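You operate a simulated robot arm through the tools that you are given. There is no shell and no other tool. Be economical: measure what you need, move in short steps, check, and stop when the job is done.

Carry out the task below with a simulated robot arm. There is one attempt and no reset: what you move stays moved.

JOB
Shake the white bowl's beads level and lay the two crowns on them.
Fine: lid off first, shaker off before you load, a clear gap round each crown, lid back on.

Only the result counts: the job must be done as asked and must still hold three seconds after the hand-in. Knocking over, shifting, dropping, spilling or breaking anything else fails it. Lids that push on must go on centred and level and be pressed home; caps that screw on are set level and turned clockwise until they are tight.

ROBOT AND FRAMES
A 6-joint arm with a two-finger parallel gripper, fixed in place. Base frame: the origin is at the foot of the arm, x ahead of it, y to its left, z up; the work surface is at about z = 0. Lengths are in mm, angles in degrees, forces in N, time in s.
With the tool pointing down near the work surface it reaches from about 120 to 500 mm from the base axis. Its first joint turns from -72.0 to 72.0 degrees. Payload 0.65 kg.
Tool frame: the origin (TCP) lies between the finger pads and is the grasp point; the fingertips stand 25 mm ahead of it; z points along the fingers, y is the line along which they close. The gripper opens to 76 mm. The fingers are 18 mm wide and 10 mm thick; the gripper's body (36 by 78 mm) begins 45 mm behind the TCP.
Orientation is that of the tool frame in the base frame, as [roll, pitch, yaw] about the fixed x, y, z axes, in that order (R = Rz(yaw) Ry(pitch) Rx(roll)). With the fingers straight down and closing along the base's y, the tool's x points along the base's -x, its y along +y and its z along -z.

CONTROLS
- The arm moves only by the tool step_arm. Its arguments are lists of equal length, an entry for each row: "angular": the turn, a rotation vector about the tool's x, y, z in degrees, a list of three; "dp": the shift along the tool's x, y, z in mm, a list of three; "gripper": the finger opening in mm, from 0 to 76. In form: {"angular": [[ax, ay, az], ...], "dp": [[dx, dy, dz], ...], "gripper": [gripper, ...]}. A call has 1 to 20 rows; each row is the pose to reach, as a shift and turn from the pose commanded when the call began, along the tool's axes at that moment. A row lasts 0.2 s, in which the tool goes at most 50 mm and 8.6 degrees; a call with a longer step from one row to the next is refused whole, and so is a gripper value outside its range. Where a pose cannot be reached the arm comes as near as it can. A force on the tool above 40 N (or 10 N above the force at the start of the call, whichever is more), or a blocked arm, ends the call early, and 0.2 s more pass. The fingers move at their own pace (about 108 mm/s each) and stop on an object; they squeeze with about 44 N. The grip force told is the motor's: it shows also when the fingers shut on nothing. Time passes only in rows, and 0.2 s behind the last, so rows that repeat a pose let the fingers close. It gives the time, the measured TCP pose, the force on the tool (base axes), the opening and the grip force at its end, in the units of the frame above (readings bear some noise), with the torque about the TCP (base axes, N m) and any sound that the robot's microphone picked up, and new pictures: "pictures" is both (left out), scene, wrist or none.
- Cameras (640 x 400 px; columns grow to the right, rows downward): "scene" is fixed at [73.1, 289.2, 401.7]; the picture's right is [-0.57, -0.82, 0.00], its down [-0.49, 0.35, -0.80] and it looks along [0.65, -0.46, -0.60] (base axes); focal length 214 px, centre (320, 200). "wrist" rides on the gripper at [58, 11, -81] in the tool frame; the picture's right is [-0.18, 0.98, 0.00], its down [-0.75, -0.14, -0.64] and it looks along [-0.63, -0.12, 0.77] (tool axes); focal length 243 px, centre (320, 200). There is no depth. A picture from a camera that has moved, and an enlarged one, comes with that camera's place and axes in the base frame and with its lens.
- zoom(camera, box): a new picture of the part [left, top, right, bottom] of that camera's present view, enlarged. The clock stands still meanwhile.
- sign_off(): hands the job in; it is judged then, once.

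Work in short steps. Places have to be worked out from the pictures, the camera data and where the tool is seen: move nearer, look again, correct. Check each grasp and each placing, and mend what went wrong. You have 120 turns and 200 pictures in all, those below and enlarged ones among them. Open the gripper and draw the arm clear of the work before you hand the job in, unless the task says otherwise; then end with one line.

The tools are called after "Request:" as name(argument=value, ...) on one line, values as JSON. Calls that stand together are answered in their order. step_arm: Moves the arm, as the interface text tells. Its arguments: {"type":"object","properties":{"angular":{"type":"array"},"dp":{"type":"array"},"gripper":{"type":"array"},"pictures":{"type":"string","enum":["both","scene","wrist","none"]}},"required":["angular","dp","gripper"]} The other tools are called the same way: zoom (camera, box) takes an enlarged picture of a part of a camera's view; sign_off () hands the job in.

At the start:

```text
clock: 0.0
tool_pos: [216.0, 88.9, 353.2]
tool_rot: [179.9, 0.2, -180.0]
ft_force: [-0.3, -0.6, -0.1]
wrist_torque: [0.01, -0.02, 0.03]
gripper_width: 76.0
finger_force: 0.0
```

scene: 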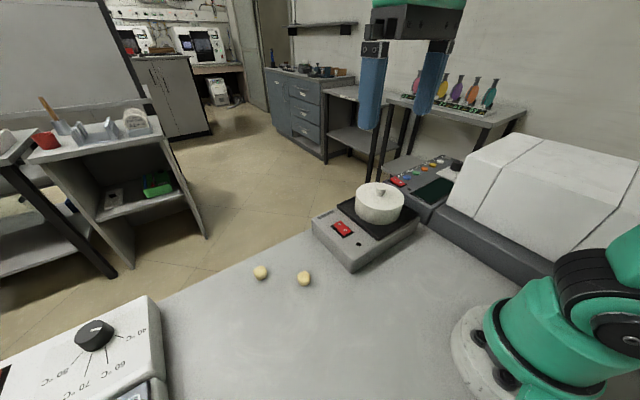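
wrist: 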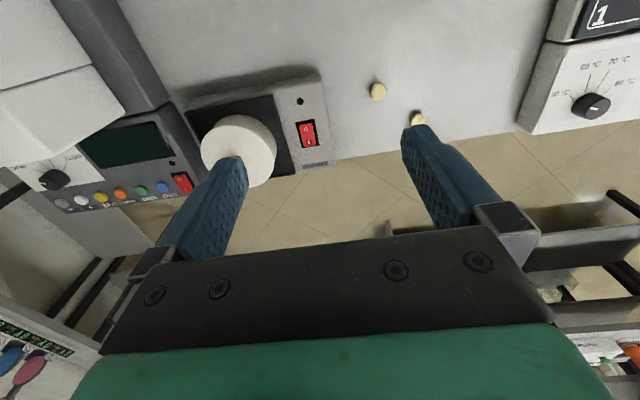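

The shaker carries a lidded white bowl and has a red rocker switch; the two crowns lie on the bench. I zoom to see the details.

Request:
zoom(camera="scene", box=[300, 160, 440, 280])

Request:
zoom(camera="scene", box=[235, 245, 335, 305])

Request:
zoom(camera="wrist", box=[180, 60, 440, 200])

```text
3.33 times, centred on (370, 220) of scene
camera zoom: at [73.1, 289.2, 401.7], right [-0.57, -0.82, 0.0], down [-0.49, 0.35, -0.8], along [0.65, -0.46, -0.6], focal length 715 px, centre (153, 133)
```

zoom: 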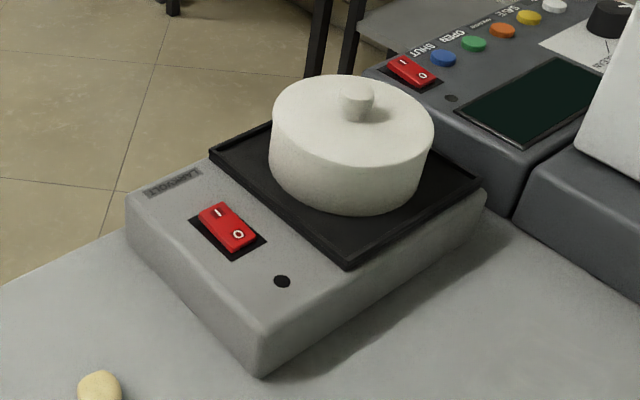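

```text
6.40 times, centred on (285, 275) of scene
camera zoom: at [73.1, 289.2, 401.7], right [-0.57, -0.82, 0.0], down [-0.49, 0.35, -0.8], along [0.65, -0.46, -0.6], focal length 1373 px, centre (544, -280)
```

zoom: 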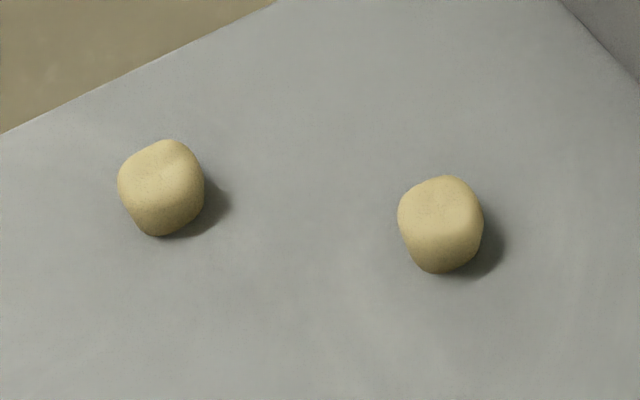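

```text
2.46 times, centred on (310, 130) of wrist
camera zoom: at [158.3, 99.2, 434.0], right [0.18, 0.98, 0.0], down [0.75, -0.14, 0.64], along [0.63, -0.12, -0.77], focal length 597 px, centre (345, 372)
```

zoom: 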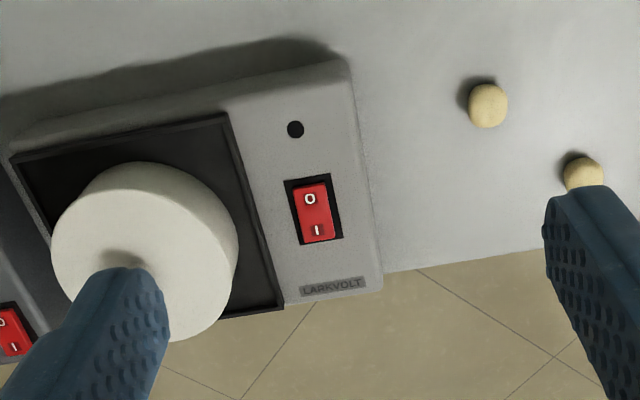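

I estimate the lid centre near (313,-53,~105), and the crowns near (296,171) and (360,238). I move over the bowl, high, to look.

Request:
step_arm(angular=[[0, 0, 0], [0, 0, 0], [0, 0, 0], [0, 0, 0], [0, 0, 0]], dp=[[-14, -28, 20], [-28, -56, 40], [-42, -84, 60], [-56, -112, 80], [-70, -140, 93]], gripper=[76, 76, 76, 76, 76])

```text
clock: 1.2
tool_pos: [288.0, -51.0, 261.6]
tool_rot: [179.9, 0.0, -179.9]
ft_force: [-0.4, 0.1, 0.4]
wrist_torque: [0.02, 0.01, 0.04]
gripper_width: 75.9
finger_force: 0.2
camera wrist: at [229.1, -41.0, 341.7], right [0.18, 0.98, 0.0], down [0.75, -0.14, 0.64], along [0.63, -0.12, -0.77], focal length 243 px, centre (320, 200)
```

scene: 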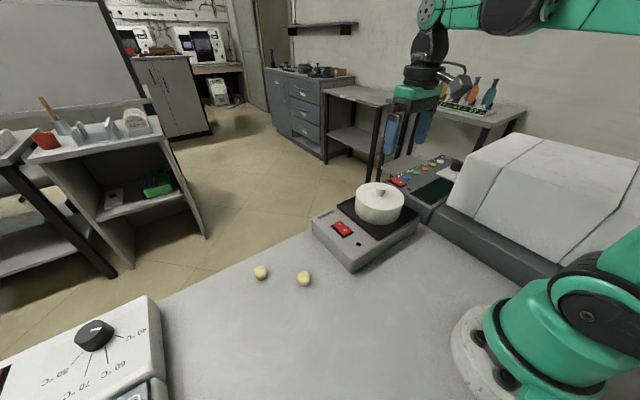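
wrist: 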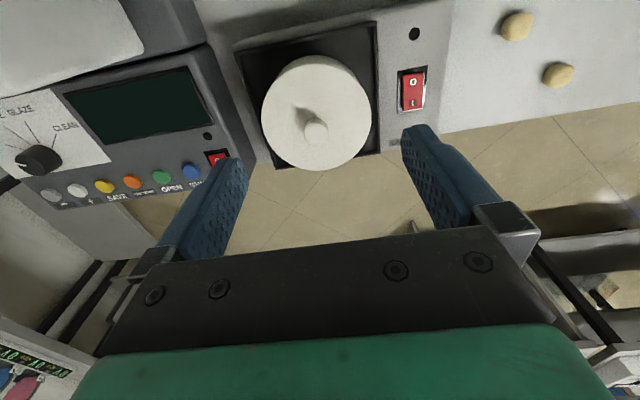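

Zoom on the lid and switch for detail.

Request:
zoom(camera="wrist", box=[220, 10, 460, 190])

Request:
zoom(camera="scene", box=[340, 170, 420, 235])

```text
2.22 times, centred on (340, 100) of wrist
camera zoom: at [229.1, -41.0, 341.7], right [0.18, 0.98, 0.0], down [0.75, -0.14, 0.64], along [0.63, -0.12, -0.77], focal length 539 px, centre (276, 422)
```

zoom: 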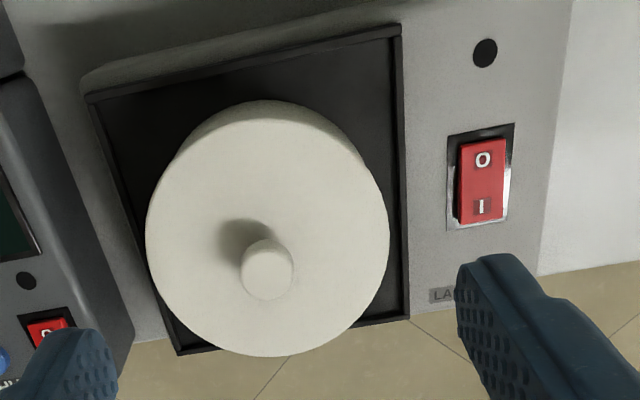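

```text
6.15 times, centred on (380, 202) of scene
camera zoom: at [73.1, 289.2, 401.7], right [-0.57, -0.82, 0.0], down [-0.49, 0.35, -0.8], along [0.65, -0.46, -0.6], focal length 1320 px, centre (-49, 185)
```

zoom: 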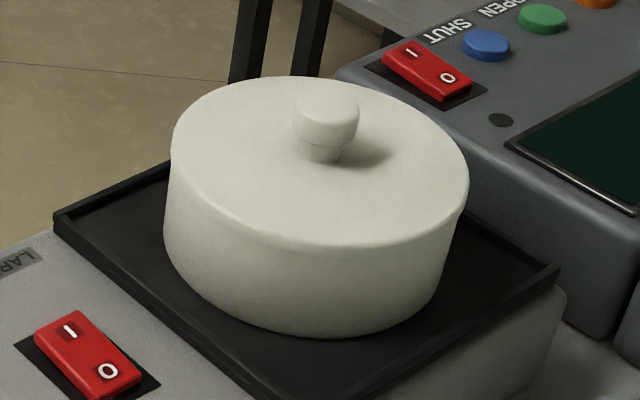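

The knob top looks to be near (321,-61,130). I descend above it with a partial opening and look again.

Request:
step_arm(angular=[[0, 0, 0], [0, 0, 0], [0, 0, 0]], dp=[[-16, -5, 40], [-32, -9, 75], [-32, -9, 88]], gripper=[60, 50, 50])

```text
clock: 2.0
tool_pos: [320.3, -59.4, 174.3]
tool_rot: [179.9, 0.1, -180.0]
ft_force: [0.5, 0.0, 0.0]
wrist_torque: [-0.02, 0.02, -0.01]
gripper_width: 49.8
finger_force: 0.0
camera wrist: at [261.5, -47.7, 253.4], right [0.18, 0.98, 0.0], down [0.75, -0.14, 0.64], along [0.63, -0.12, -0.77], focal length 243 px, centre (320, 200)
```

scene: 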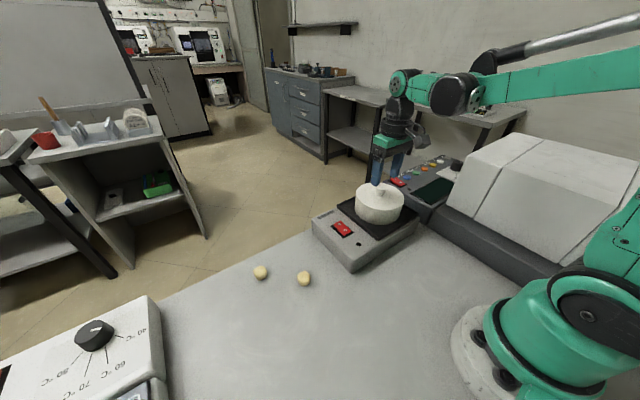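
wrist: 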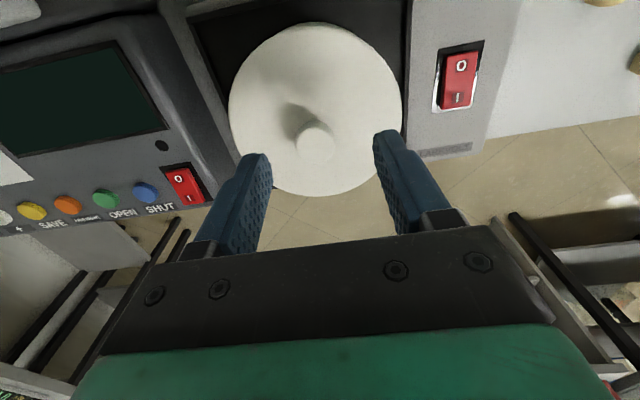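

Request:
zoom(camera="scene", box=[340, 130, 436, 220])

```text
4.44 times, centred on (388, 175) of scene
camera zoom: at [73.1, 289.2, 401.7], right [-0.57, -0.82, 0.0], down [-0.49, 0.35, -0.8], along [0.65, -0.46, -0.6], focal length 953 px, centre (18, 311)
```

zoom: 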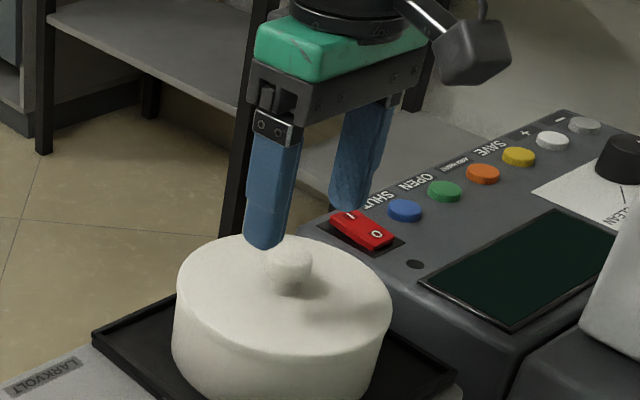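

Knob axis estimated at (323,-61), top about 127, lid surface about 110. I lower so the tips sit just above the lid and check.

Request:
step_arm(angular=[[0, 0, 0], [0, 0, 0]], dp=[[-3, -2, 20], [-3, -2, 34]], gripper=[50, 50], pictures="wrist")

Request:
zoom(camera="scene", box=[340, 150, 420, 220])

```text
clock: 2.6
tool_pos: [322.3, -61.1, 139.9]
tool_rot: [179.8, 0.1, -179.8]
ft_force: [0.2, 0.3, -0.6]
wrist_torque: [0.01, 0.02, 0.03]
gripper_width: 49.8
finger_force: 0.1
camera wrist: at [263.9, -50.1, 219.3], right [0.18, 0.98, 0.0], down [0.75, -0.14, 0.64], along [0.63, -0.12, -0.77], focal length 243 px, centre (320, 200)
```

wrist: 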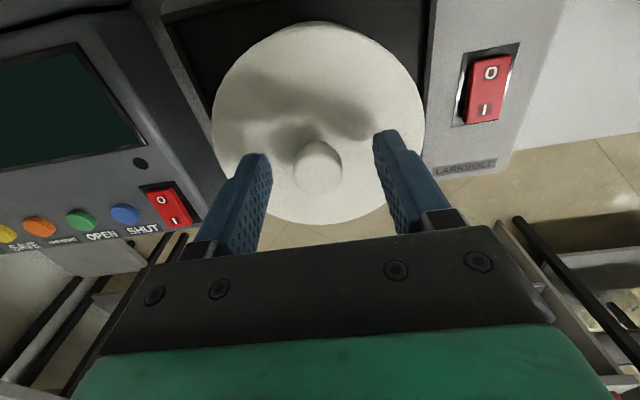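

```text
5.71 times, centred on (380, 185) of scene
camera zoom: at [73.1, 289.2, 401.7], right [-0.57, -0.82, 0.0], down [-0.49, 0.35, -0.8], along [0.65, -0.46, -0.6], focal length 1226 px, centre (-23, 286)
```

zoom: 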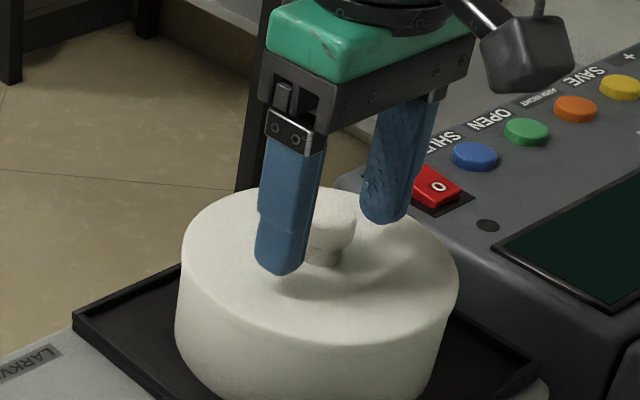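

The tips are a little above the lid, centred in y, with the knob slightly nearer the base. I shift -3 in x, go down 4, and close.

Request:
step_arm(angular=[[0, 0, 0], [0, 0, 0], [0, 0, 0], [0, 0, 0]], dp=[[3, 0, 3], [3, 0, 4], [3, 0, 4], [3, 0, 4]], gripper=[50, 32, 15, 15], pictures="wrist")

Request:
zoom(camera="scene", box=[340, 150, 420, 220])

```text
clock: 3.6
tool_pos: [318.8, -61.7, 133.8]
tool_rot: [179.9, 0.0, 180.0]
ft_force: [-0.9, 1.1, 2.0]
wrist_torque: [-0.02, -0.03, 0.03]
gripper_width: 22.3
finger_force: 38.9
camera wrist: at [261.4, -50.7, 214.8], right [0.18, 0.98, 0.0], down [0.75, -0.14, 0.64], along [0.63, -0.12, -0.77], focal length 243 px, centre (320, 200)
```

wrist: 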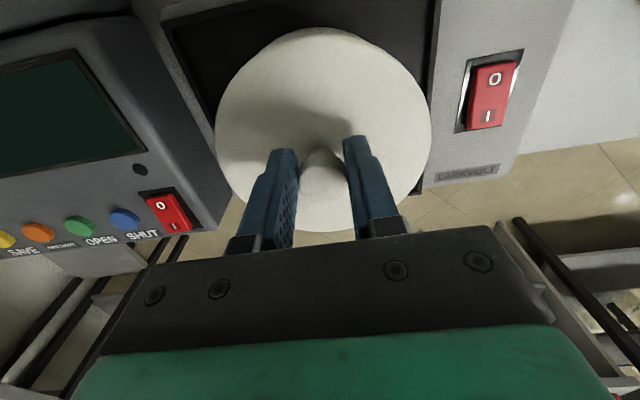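

```text
5.71 times, centred on (380, 185) of scene
camera zoom: at [73.1, 289.2, 401.7], right [-0.57, -0.82, 0.0], down [-0.49, 0.35, -0.8], along [0.65, -0.46, -0.6], focal length 1226 px, centre (-23, 286)
```

zoom: 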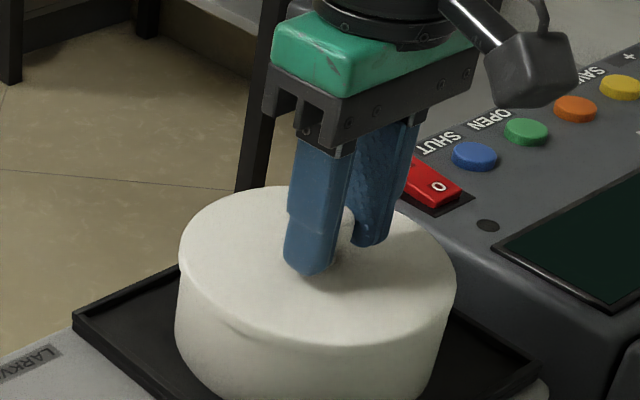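

Gripping the knob (22.3 mm). I lift slowly straight up.

Request:
step_arm(angular=[[0, 0, 0], [0, 0, 0], [0, 0, 0], [0, 0, 0], [0, 0, 0]], dp=[[0, 0, -2], [0, 0, -5], [0, 0, -10], [0, 0, -18], [0, 0, -28]], gripper=[15, 15, 15, 15, 15], pictures="wrist")

Request:
zoom(camera="scene", box=[330, 140, 430, 230])

```text
clock: 4.8
tool_pos: [320.2, -62.8, 162.9]
tool_rot: [179.9, 0.1, 180.0]
ft_force: [0.0, 0.2, -1.3]
wrist_torque: [-0.01, 0.01, 0.0]
gripper_width: 22.3
finger_force: 39.0
camera wrist: at [261.1, -52.7, 243.0], right [0.18, 0.98, 0.0], down [0.75, -0.14, 0.64], along [0.63, -0.12, -0.77], focal length 243 px, centre (320, 200)
```

wrist: 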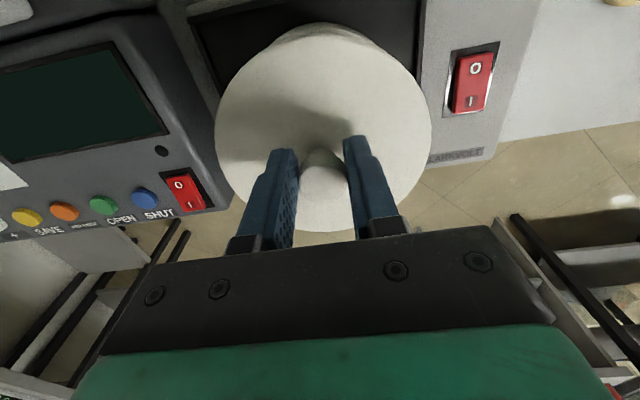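

```text
4.44 times, centred on (380, 185) of scene
camera zoom: at [73.1, 289.2, 401.7], right [-0.57, -0.82, 0.0], down [-0.49, 0.35, -0.8], along [0.65, -0.46, -0.6], focal length 953 px, centre (53, 267)
```

zoom: 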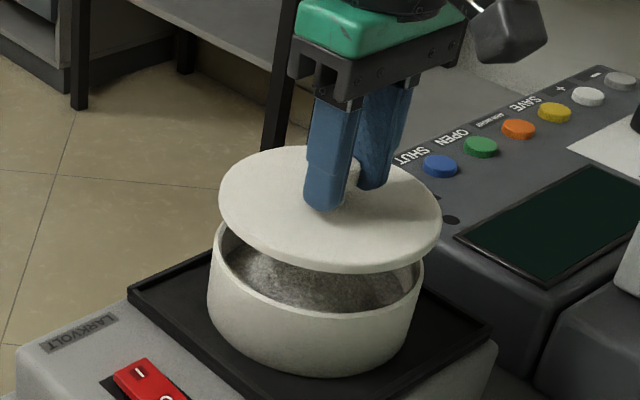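

The lid is held level and the bowl stays put, beads visible inside. I carry the lid up and over to the free bench near (200,120).

Request:
step_arm(angular=[[0, 0, 0], [0, 0, 0], [0, 0, 0], [0, 0, 0], [0, 0, 0], [0, 0, 0], [0, 0, 0], [0, 0, 0], [0, 0, 0], [0, 0, 0]], dp=[[0, 0, -20], [0, 0, -45], [20, 30, -45], [40, 60, -45], [60, 90, -45], [80, 120, -45], [100, 150, -45], [119, 182, -20], [119, 182, 20], [119, 182, 60]], gripper=[15, 15, 15, 15, 15, 15, 15, 15, 15, 15])

```text
clock: 7.0
tool_pos: [198.8, 120.6, 105.7]
tool_rot: [179.8, 0.1, 179.9]
ft_force: [0.5, -0.2, -0.3]
wrist_torque: [0.0, 0.06, 0.0]
gripper_width: 22.6
finger_force: 39.0
camera wrist: at [140.6, 131.0, 185.4], right [0.18, 0.98, 0.0], down [0.75, -0.14, 0.64], along [0.63, -0.12, -0.77], focal length 243 px, centre (320, 200)
```

scene: 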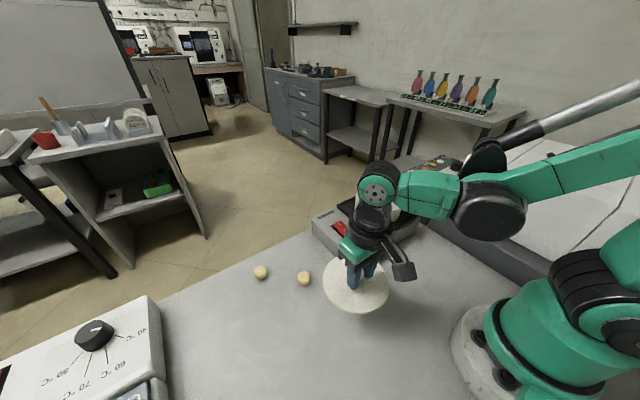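
wrist: 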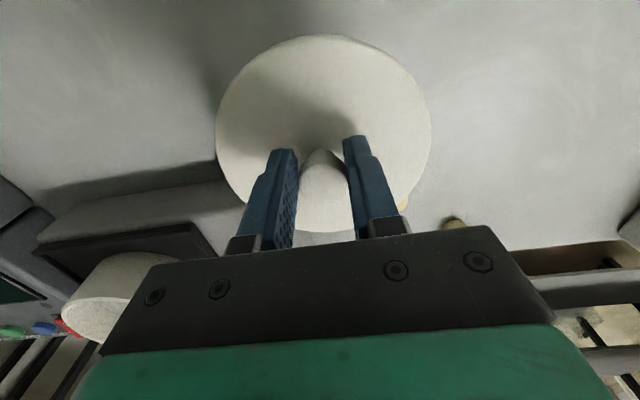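

Clear bench below. I lower to about 48 first, then feel for contact.

Request:
step_arm(angular=[[0, 0, 0], [0, 0, 0], [0, 0, 0], [0, 0, 0]], dp=[[0, 0, 30], [0, 0, 50], [0, 0, 58], [0, 0, 58]], gripper=[15, 15, 15, 15], pictures="none")

Request:
zoom(camera="scene", box=[290, 220, 420, 330])

```text
clock: 7.6
tool_pos: [200.2, 118.6, 58.9]
tool_rot: [-180.0, 0.0, -179.8]
ft_force: [-8.3, 3.0, 26.0]
wrist_torque: [-0.62, -0.91, -0.08]
gripper_width: 23.7
finger_force: 40.1
stopped in row 3: the force on the tool passed its limit at 101 N (the readings are from after the stop); the commanded pose is now the measured one
```

```text
3.64 times, centred on (355, 275) of scene
camera zoom: at [73.0, 289.2, 401.7], right [-0.57, -0.82, 0.0], down [-0.49, 0.35, -0.8], along [0.65, -0.46, -0.6], focal length 780 px, centre (193, -73)
```

zoom: 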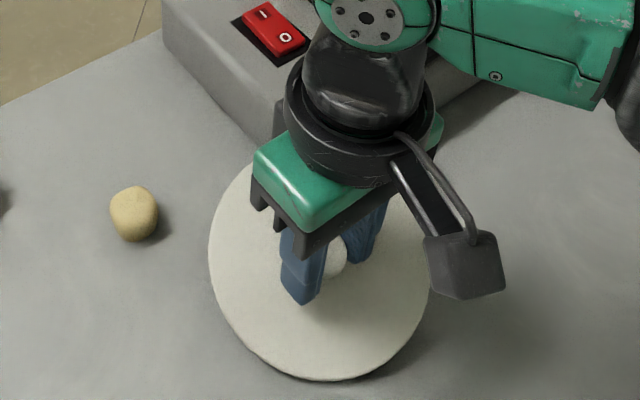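

The stop came early, at z 59, with the contact offset toward the shaker corner (about +35,-24 from the TCP). The lid rim may have touched it. I lift a bit and look.

Request:
step_arm(angular=[[0, 0, 0], [0, 0, 0], [0, 0, 0]], dp=[[0, 0, -10], [0, 0, -25], [0, 0, -40]], gripper=[15, 15, 15])

Request:
zoom(camera="scene", box=[290, 190, 430, 320])

```text
clock: 8.4
tool_pos: [200.5, 119.3, 100.5]
tool_rot: [180.0, 0.2, -179.9]
ft_force: [0.3, 0.3, -0.4]
wrist_torque: [-0.01, 0.02, 0.0]
gripper_width: 23.6
finger_force: 39.9
camera wrist: at [142.8, 129.9, 180.3], right [0.18, 0.98, 0.0], down [0.75, -0.14, 0.64], along [0.63, -0.12, -0.76], focal length 243 px, centre (320, 200)
```

scene: 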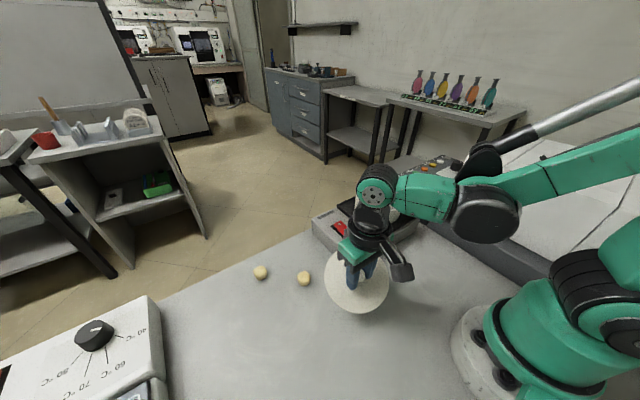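
wrist: 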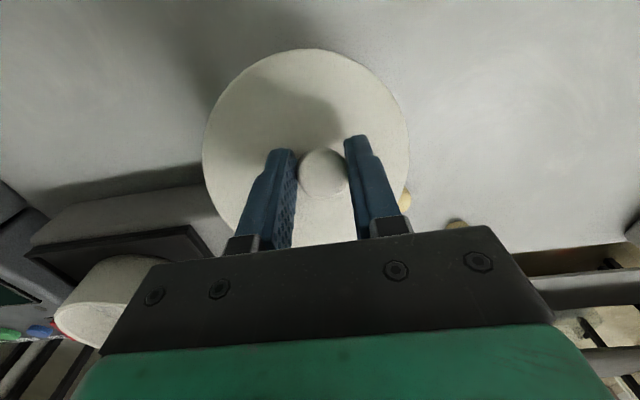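

```text
3.08 times, centred on (360, 255) of scene
camera zoom: at [73.1, 289.2, 401.7], right [-0.57, -0.82, 0.0], down [-0.49, 0.35, -0.8], along [0.65, -0.46, -0.6], focal length 660 px, centre (197, 31)
```

zoom: 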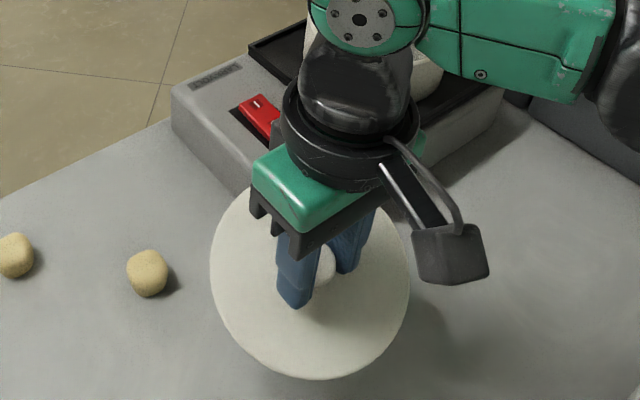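

The lid tilted a little in the grip after touching the shaker corner. I move it further away, to about (180,175), and lower in careful steps.

Request:
step_arm(angular=[[0, 0, 0], [0, 0, 0], [0, 0, 0], [0, 0, 0]], dp=[[10, 28, 0], [20, 56, 0], [20, 56, 20], [20, 56, 30]], gripper=[15, 15, 15, 15])

Request:
zoom(camera="scene", box=[250, 190, 430, 320])

```text
clock: 9.4
tool_pos: [180.7, 178.0, 71.7]
tool_rot: [-179.9, 0.2, -180.0]
ft_force: [-0.2, 0.3, -1.3]
wrist_torque: [-0.02, 0.02, -0.03]
gripper_width: 23.5
finger_force: 39.7
camera wrist: at [122.1, 188.3, 151.2], right [0.18, 0.98, 0.0], down [0.75, -0.14, 0.64], along [0.63, -0.12, -0.76], focal length 243 px, centre (320, 200)
```

scene: 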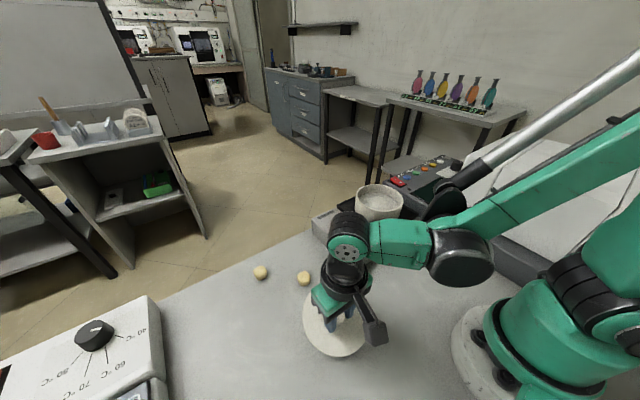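
wrist: 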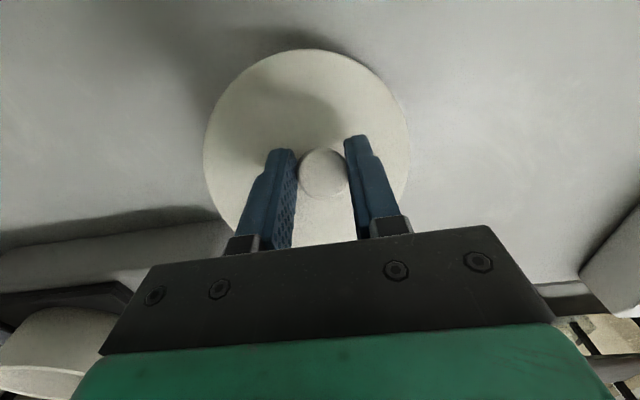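

```text
3.08 times, centred on (340, 255) of scene
camera zoom: at [73.1, 289.2, 401.7], right [-0.57, -0.82, 0.0], down [-0.49, 0.35, -0.8], along [0.65, -0.46, -0.6], focal length 660 px, centre (258, 31)
```

zoom: 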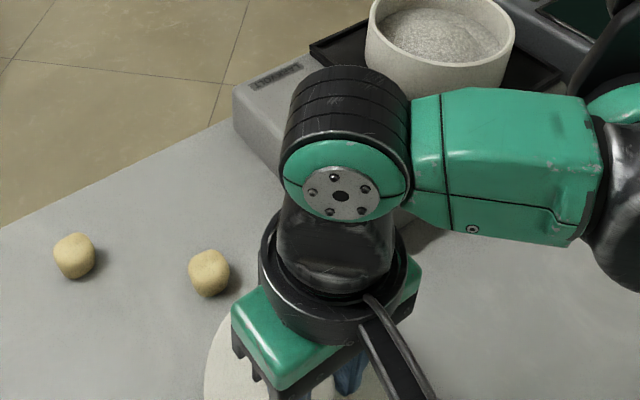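

Clear bench here; the beads show a heap in the bowl. I lower in 2 mm rows until contact.

Request:
step_arm(angular=[[0, 0, 0], [0, 0, 0], [0, 0, 0], [0, 0, 0], [0, 0, 0], [0, 0, 0], [0, 0, 0], [0, 0, 0]], dp=[[0, 0, 3], [0, 0, 6], [0, 0, 8], [0, 0, 10], [0, 0, 12], [0, 0, 14], [0, 0, 16], [0, 0, 17]], gripper=[15, 15, 15, 15, 15, 15, 15, 15], pictures="wrist")

```text
clock: 11.2
tool_pos: [181.2, 174.8, 50.7]
tool_rot: [-180.0, 0.2, -179.9]
ft_force: [8.5, -3.8, 26.3]
wrist_torque: [-0.04, 0.39, 0.07]
gripper_width: 22.7
finger_force: 38.7
camera wrist: at [122.4, 186.0, 131.1], right [0.18, 0.98, 0.0], down [0.75, -0.14, 0.65], along [0.63, -0.12, -0.76], focal length 243 px, centre (320, 200)
```

wrist: 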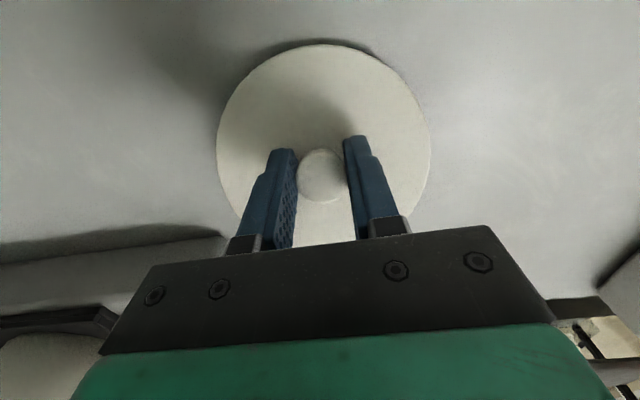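

Contact with about 26 N, mostly levelled. A bit more in 1 mm rows to see whether it settles.

Request:
step_arm(angular=[[0, 0, 0], [0, 0, 0], [0, 0, 0]], dp=[[0, 0, 1], [0, 0, 2], [0, 0, 2]], gripper=[15, 15, 15], pictures="none")

Request:
zoom(camera="scene", box=[285, 270, 405, 365])

```text
clock: 12.0
tool_pos: [180.2, 176.1, 49.1]
tool_rot: [180.0, 0.1, -179.9]
ft_force: [5.5, -4.3, 22.6]
wrist_torque: [-0.02, 0.46, 0.08]
gripper_width: 22.4
finger_force: 39.0
```

```text
4.21 times, centred on (345, 318) of scene
camera zoom: at [73.1, 289.2, 401.7], right [-0.57, -0.82, 0.0], down [-0.49, 0.35, -0.8], along [0.65, -0.46, -0.6], focal length 903 px, centre (215, -295)
```

zoom: 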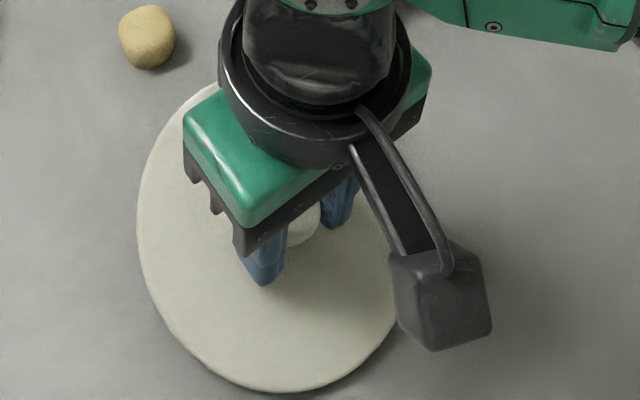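

It is rotating toward level as I press. I continue a few mm.

Request:
step_arm(angular=[[0, 0, 0], [0, 0, 0], [0, 0, 0], [0, 0, 0], [0, 0, 0]], dp=[[0, 0, 1], [0, 0, 2], [0, 0, 3], [0, 0, 4], [0, 0, 4]], gripper=[15, 15, 15, 15, 15], pictures="wrist")

```text
clock: 13.2
tool_pos: [180.7, 177.0, 46.3]
tool_rot: [180.0, 0.1, -180.0]
ft_force: [9.4, -0.9, 23.7]
wrist_torque: [-0.21, 0.35, 0.11]
gripper_width: 22.3
finger_force: 39.1
camera wrist: at [122.1, 186.3, 126.7], right [0.18, 0.98, 0.0], down [0.75, -0.14, 0.64], along [0.63, -0.12, -0.76], focal length 243 px, centre (320, 200)
```

wrist: 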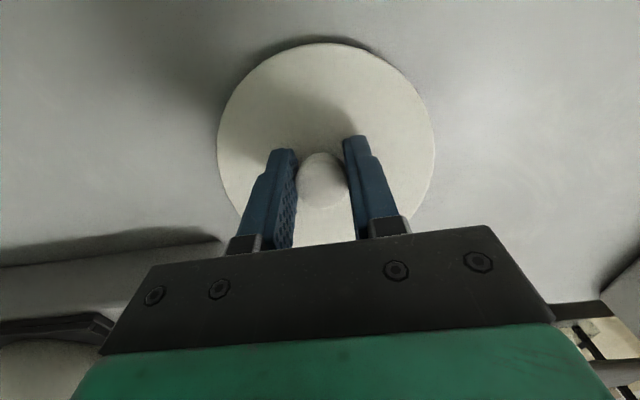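

Still settling; a few mm more.

Request:
step_arm(angular=[[0, 0, 0], [0, 0, 0], [0, 0, 0], [0, 0, 0], [0, 0, 0]], dp=[[0, 0, 1], [0, 0, 2], [0, 0, 3], [0, 0, 4], [0, 0, 4]], gripper=[15, 15, 15, 15, 15], pictures="none")

Request:
zoom(camera="scene", box=[285, 270, 405, 365])

```text
clock: 14.4
tool_pos: [179.9, 176.3, 40.0]
tool_rot: [-180.0, 0.0, -179.9]
ft_force: [5.6, -0.5, 21.0]
wrist_torque: [0.16, 0.49, -0.02]
gripper_width: 22.6
finger_force: 38.9
```

```text
4.21 times, centred on (345, 318) of scene
camera zoom: at [73.1, 289.2, 401.7], right [-0.57, -0.82, 0.0], down [-0.49, 0.35, -0.8], along [0.65, -0.46, -0.6], focal length 903 px, centre (215, -295)
```

zoom: 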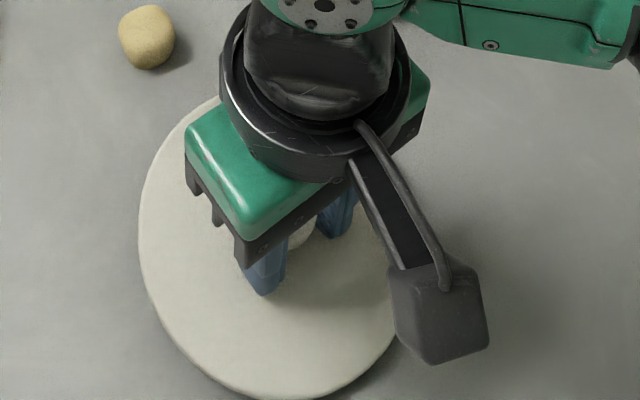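

Continuing down gently, still about 21 N.

Request:
step_arm(angular=[[0, 0, 0], [0, 0, 0], [0, 0, 0], [0, 0, 0]], dp=[[0, 0, 1], [0, 0, 2], [0, 0, 3], [0, 0, 3]], gripper=[15, 15, 15, 15], pictures="wrist")

```text
clock: 15.4
tool_pos: [180.8, 175.6, 38.3]
tool_rot: [179.9, 0.2, -180.0]
ft_force: [3.3, 0.9, 19.4]
wrist_torque: [-0.06, 0.59, 0.0]
gripper_width: 22.6
finger_force: 38.6
camera wrist: at [122.3, 186.6, 119.2], right [0.18, 0.98, 0.0], down [0.75, -0.14, 0.64], along [0.63, -0.12, -0.76], focal length 243 px, centre (320, 200)
```

wrist: 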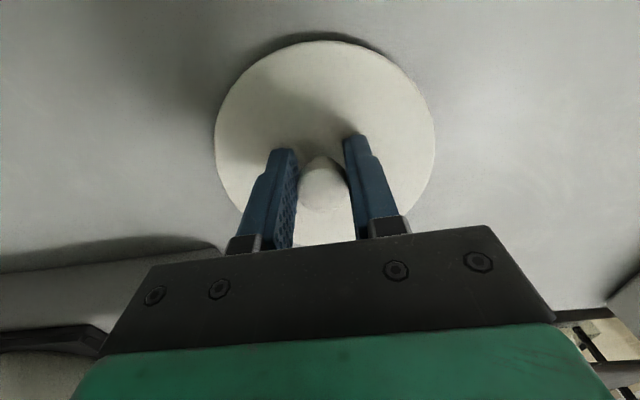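

Request:
step_arm(angular=[[0, 0, 0], [0, 0, 0], [0, 0, 0], [0, 0, 0], [0, 0, 0]], dp=[[0, 0, 1], [0, 0, 2], [0, 0, 3], [0, 0, 4], [0, 0, 4]], gripper=[15, 15, 15, 15, 15], pictures="wrist")

Request:
zoom(camera="scene", box=[285, 270, 405, 365])

```text
clock: 16.5
tool_pos: [181.2, 176.2, 36.7]
tool_rot: [180.0, 0.0, -179.9]
ft_force: [-0.1, 1.0, 23.3]
wrist_torque: [-0.04, 0.58, 0.05]
gripper_width: 22.4
finger_force: 38.9
stopped in row 5: the force on the tool passed its limit at 44 N (the readings are from after the stop); the commanded pose is now the measured one
camera wrist: at [122.6, 186.4, 114.8], right [0.18, 0.98, 0.0], down [0.75, -0.14, 0.64], along [0.63, -0.12, -0.77], focal length 243 px, centre (320, 200)
```

wrist: 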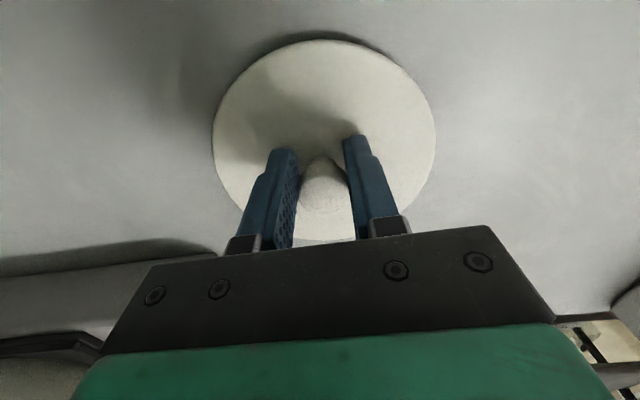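

```text
4.21 times, centred on (345, 318) of scene
camera zoom: at [73.1, 289.2, 401.7], right [-0.57, -0.82, 0.0], down [-0.49, 0.35, -0.8], along [0.65, -0.46, -0.6], focal length 903 px, centre (215, -295)
```

zoom: 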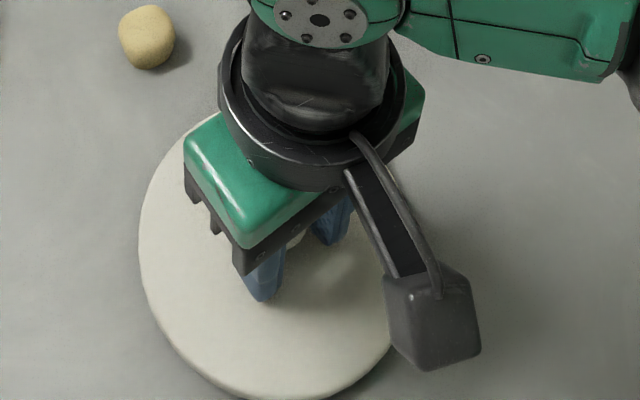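

At about 37 the lid should be practically flat. I open the fingers and withdraw upward.

Request:
step_arm(angular=[[0, 0, 0], [0, 0, 0], [0, 0, 0], [0, 0, 0], [0, 0, 0], [0, 0, 0]], dp=[[0, 0, 0], [0, 0, 0], [0, 0, 0], [0, 0, -15], [0, 0, -50], [0, 0, -90]], gripper=[28, 40, 50, 50, 50, 50])

Request:
zoom(camera="scene", box=[285, 250, 405, 365])

```text
clock: 17.2
tool_pos: [180.7, 176.9, 35.5]
tool_rot: [179.7, 0.1, -179.8]
ft_force: [0.5, 6.0, 18.5]
wrist_torque: [-0.22, -0.01, 0.05]
gripper_width: 46.8
finger_force: 0.1
stopped in row 3: the force on the tool passed its limit at 52 N (the readings are from after the stop); the commanded pose is now the measured one
camera wrist: at [122.7, 186.9, 114.8], right [0.18, 0.98, 0.0], down [0.75, -0.14, 0.64], along [0.63, -0.11, -0.77], focal length 243 px, centre (320, 200)
```

scene: 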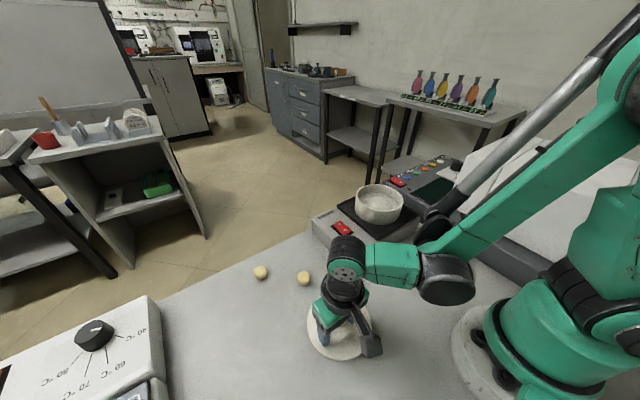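
wrist: 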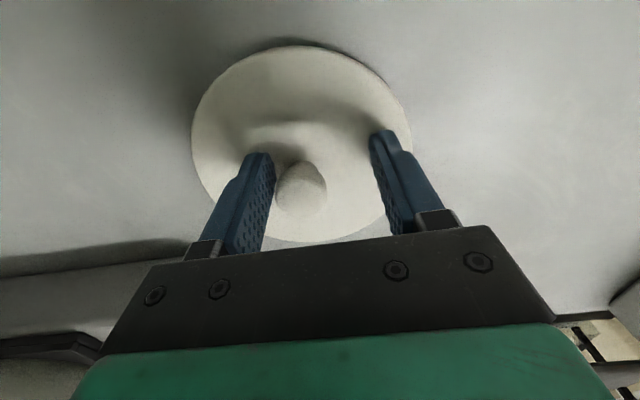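

```text
3.48 times, centred on (345, 308) of scene
camera zoom: at [73.1, 289.2, 401.7], right [-0.57, -0.82, 0.0], down [-0.49, 0.35, -0.8], along [0.65, -0.46, -0.6], focal length 746 px, centre (233, -174)
```

zoom: 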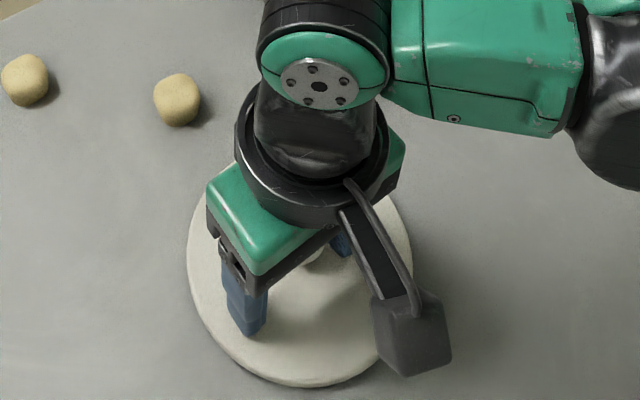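

The fingers are open and the tips are pressing lightly on the lid. I rise straight up.

Request:
step_arm(angular=[[0, 0, 0], [0, 0, 0], [0, 0, 0], [0, 0, 0], [0, 0, 0]], dp=[[0, 0, -4], [0, 0, -15], [0, 0, -45], [0, 0, -90], [0, 0, -130]], gripper=[47, 47, 50, 50, 50])

Request:
zoom(camera="wrist", box=[220, 20, 420, 150])

Request:
zoom(camera="scene", box=[285, 170, 435, 290])

```text
clock: 18.4
tool_pos: [176.6, 177.6, 165.0]
tool_rot: [179.8, 0.1, -179.9]
ft_force: [0.1, -0.3, -0.4]
wrist_torque: [0.0, -0.01, -0.02]
gripper_width: 50.0
finger_force: 0.0
camera wrist: at [119.7, 187.3, 245.4], right [0.18, 0.98, 0.0], down [0.75, -0.14, 0.64], along [0.63, -0.11, -0.77], focal length 243 px, centre (320, 200)
```

scene: 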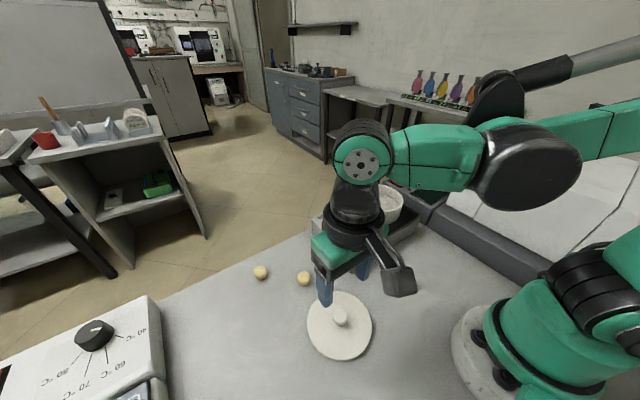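
wrist: 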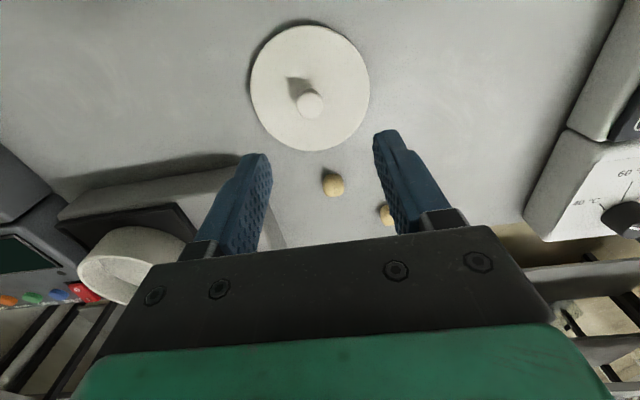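

```text
3.08 times, centred on (320, 85) of wrist
camera zoom: at [119.7, 187.3, 245.4], right [0.18, 0.98, 0.0], down [0.75, -0.14, 0.64], along [0.63, -0.11, -0.77], focal length 746 px, centre (320, 554)
```

zoom: 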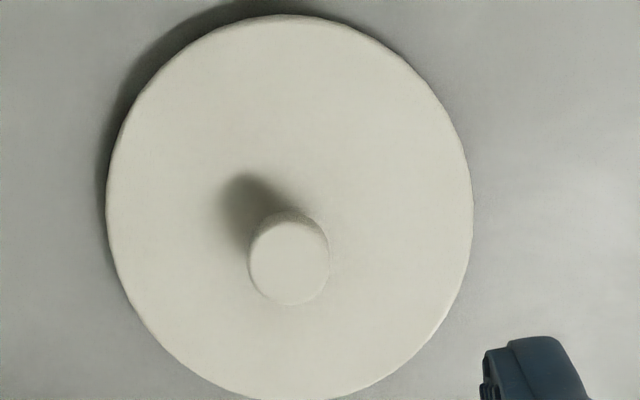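

```text
3.33 times, centred on (360, 230) of scene
camera zoom: at [73.1, 289.2, 401.7], right [-0.57, -0.82, 0.0], down [-0.49, 0.35, -0.8], along [0.65, -0.46, -0.6], focal length 715 px, centre (187, 100)
```

zoom: 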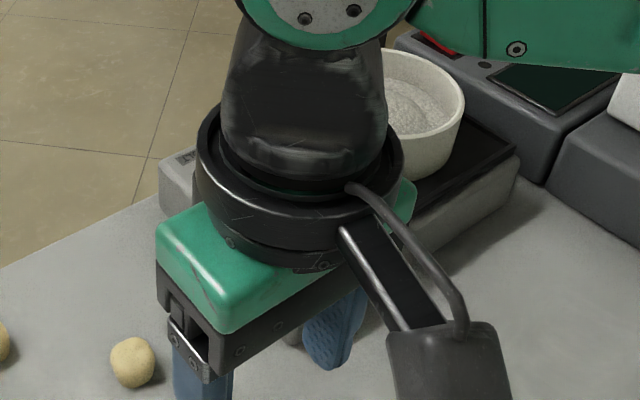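

The lid lies flat on the bench around (182,168). Next is the shaker switch, at about (330,45,55) with "I" at the far end. I move above it with closed fingers and look.

Request:
step_arm(angular=[[0, 0, 0], [0, 0, 0], [0, 0, 0], [0, 0, 0], [0, 0, 0], [0, 0, 0]], dp=[[-30, -24, 0], [-60, -48, 0], [-92, -75, 0], [-124, -102, 0], [-164, -132, 15], [-164, -132, 45]], gripper=[40, 20, 0, 0, 0, 0])

Request:
zoom(camera="scene", box=[290, 160, 430, 280])

```text
refused: row 5 steps farther than a row can; nothing moved
```

```text
3.33 times, centred on (360, 220) of scene
camera zoom: at [73.1, 289.2, 401.7], right [-0.57, -0.82, 0.0], down [-0.49, 0.35, -0.8], along [0.65, -0.46, -0.6], focal length 715 px, centre (187, 133)
```

zoom: 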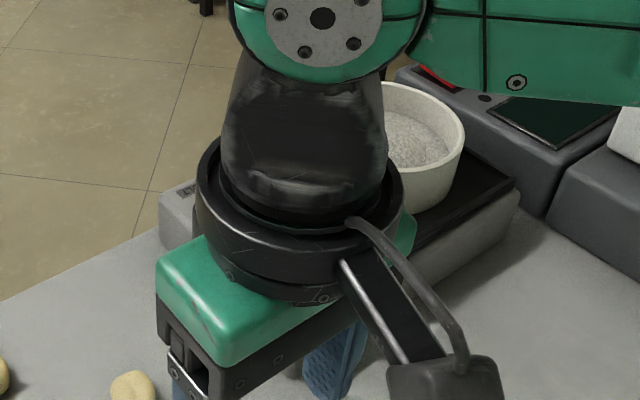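

One step was too long; I resend the move with an extra row.

Request:
step_arm(angular=[[0, 0, 0], [0, 0, 0], [0, 0, 0], [0, 0, 0], [0, 0, 0], [0, 0, 0]], dp=[[-30, -24, 0], [-60, -48, 0], [-92, -75, 0], [-124, -102, 0], [-155, -125, 10], [-164, -132, 45]], gripper=[40, 20, 0, 0, 0, 0])

Request:
zoom(camera="scene", box=[290, 160, 430, 280])

```text
clock: 19.8
tool_pos: [345.0, 46.1, 121.2]
tool_rot: [179.7, 0.1, 180.0]
ft_force: [0.3, -0.2, 0.1]
wrist_torque: [-0.04, -0.01, 0.01]
gripper_width: 0.1
finger_force: 23.8
camera wrist: at [286.9, 56.2, 201.9], right [0.18, 0.98, 0.0], down [0.75, -0.14, 0.64], along [0.63, -0.11, -0.77], focal length 243 px, centre (320, 200)
```

scene: 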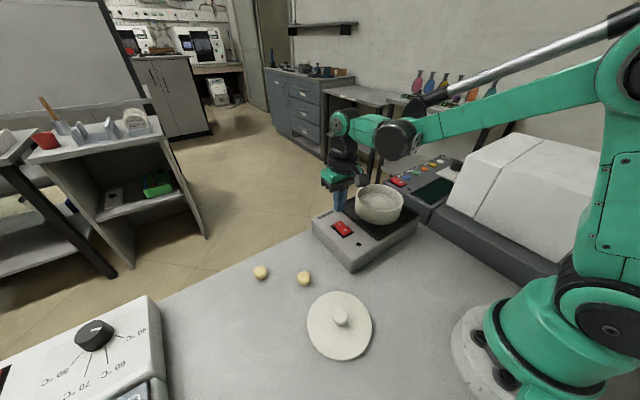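
wrist: 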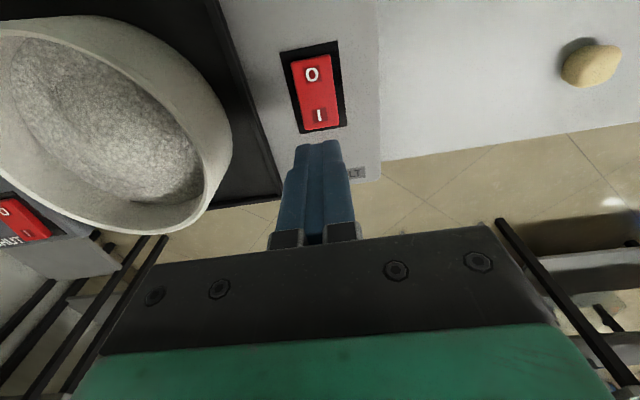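

```text
3.33 times, centred on (360, 220) of scene
camera zoom: at [73.1, 289.2, 401.7], right [-0.57, -0.82, 0.0], down [-0.49, 0.35, -0.8], along [0.65, -0.46, -0.6], focal length 715 px, centre (187, 133)
```

zoom: 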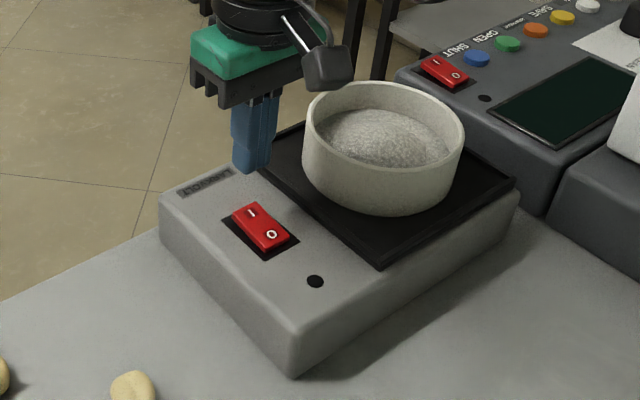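

The mound is clearly visible and the shaker hasn't moved. The I letter is near (340,47). I press there gradually with the closed fingertips.

Request:
step_arm(angular=[[0, 0, 0], [0, 0, 0], [0, 0, 0], [0, 0, 0], [0, 0, 0], [0, 0, 0], [0, 0, 0], [0, 0, 0], [0, 0, 0], [0, 0, 0]], dp=[[2, 1, 20], [2, 1, 30], [2, 1, 33], [2, 1, 35], [2, 1, 37], [2, 1, 38], [2, 1, 39], [2, 1, 40], [2, 1, 41], [2, 1, 42]], gripper=[0, 0, 0, 0, 0, 0, 0, 0, 0, 0])

Request:
zoom(camera="scene", box=[290, 160, 430, 280])

```text
clock: 21.3
tool_pos: [344.1, 45.4, 82.7]
tool_rot: [179.8, 0.0, -179.9]
ft_force: [-0.8, 0.2, 12.9]
wrist_torque: [0.0, 0.14, 0.1]
gripper_width: 0.0
finger_force: 23.5
stopped in row 7: the force on the tool passed its limit at 47 N (the readings are from after the stop); the commanded pose is now the measured one
camera wrist: at [285.1, 56.6, 162.0], right [0.18, 0.98, 0.0], down [0.75, -0.14, 0.64], along [0.63, -0.11, -0.77], focal length 243 px, centre (320, 200)
```

scene: 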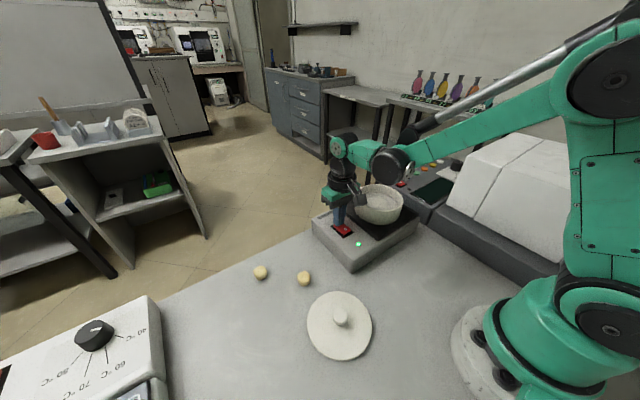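
wrist: 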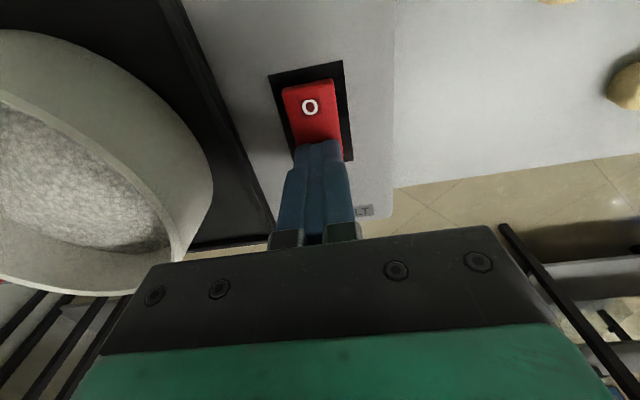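

```text
3.33 times, centred on (360, 220) of scene
camera zoom: at [73.1, 289.2, 401.7], right [-0.57, -0.82, 0.0], down [-0.49, 0.35, -0.8], along [0.65, -0.46, -0.6], focal length 715 px, centre (187, 133)
```

zoom: 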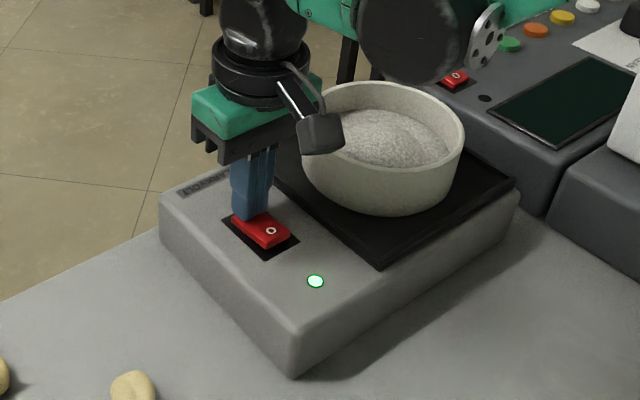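

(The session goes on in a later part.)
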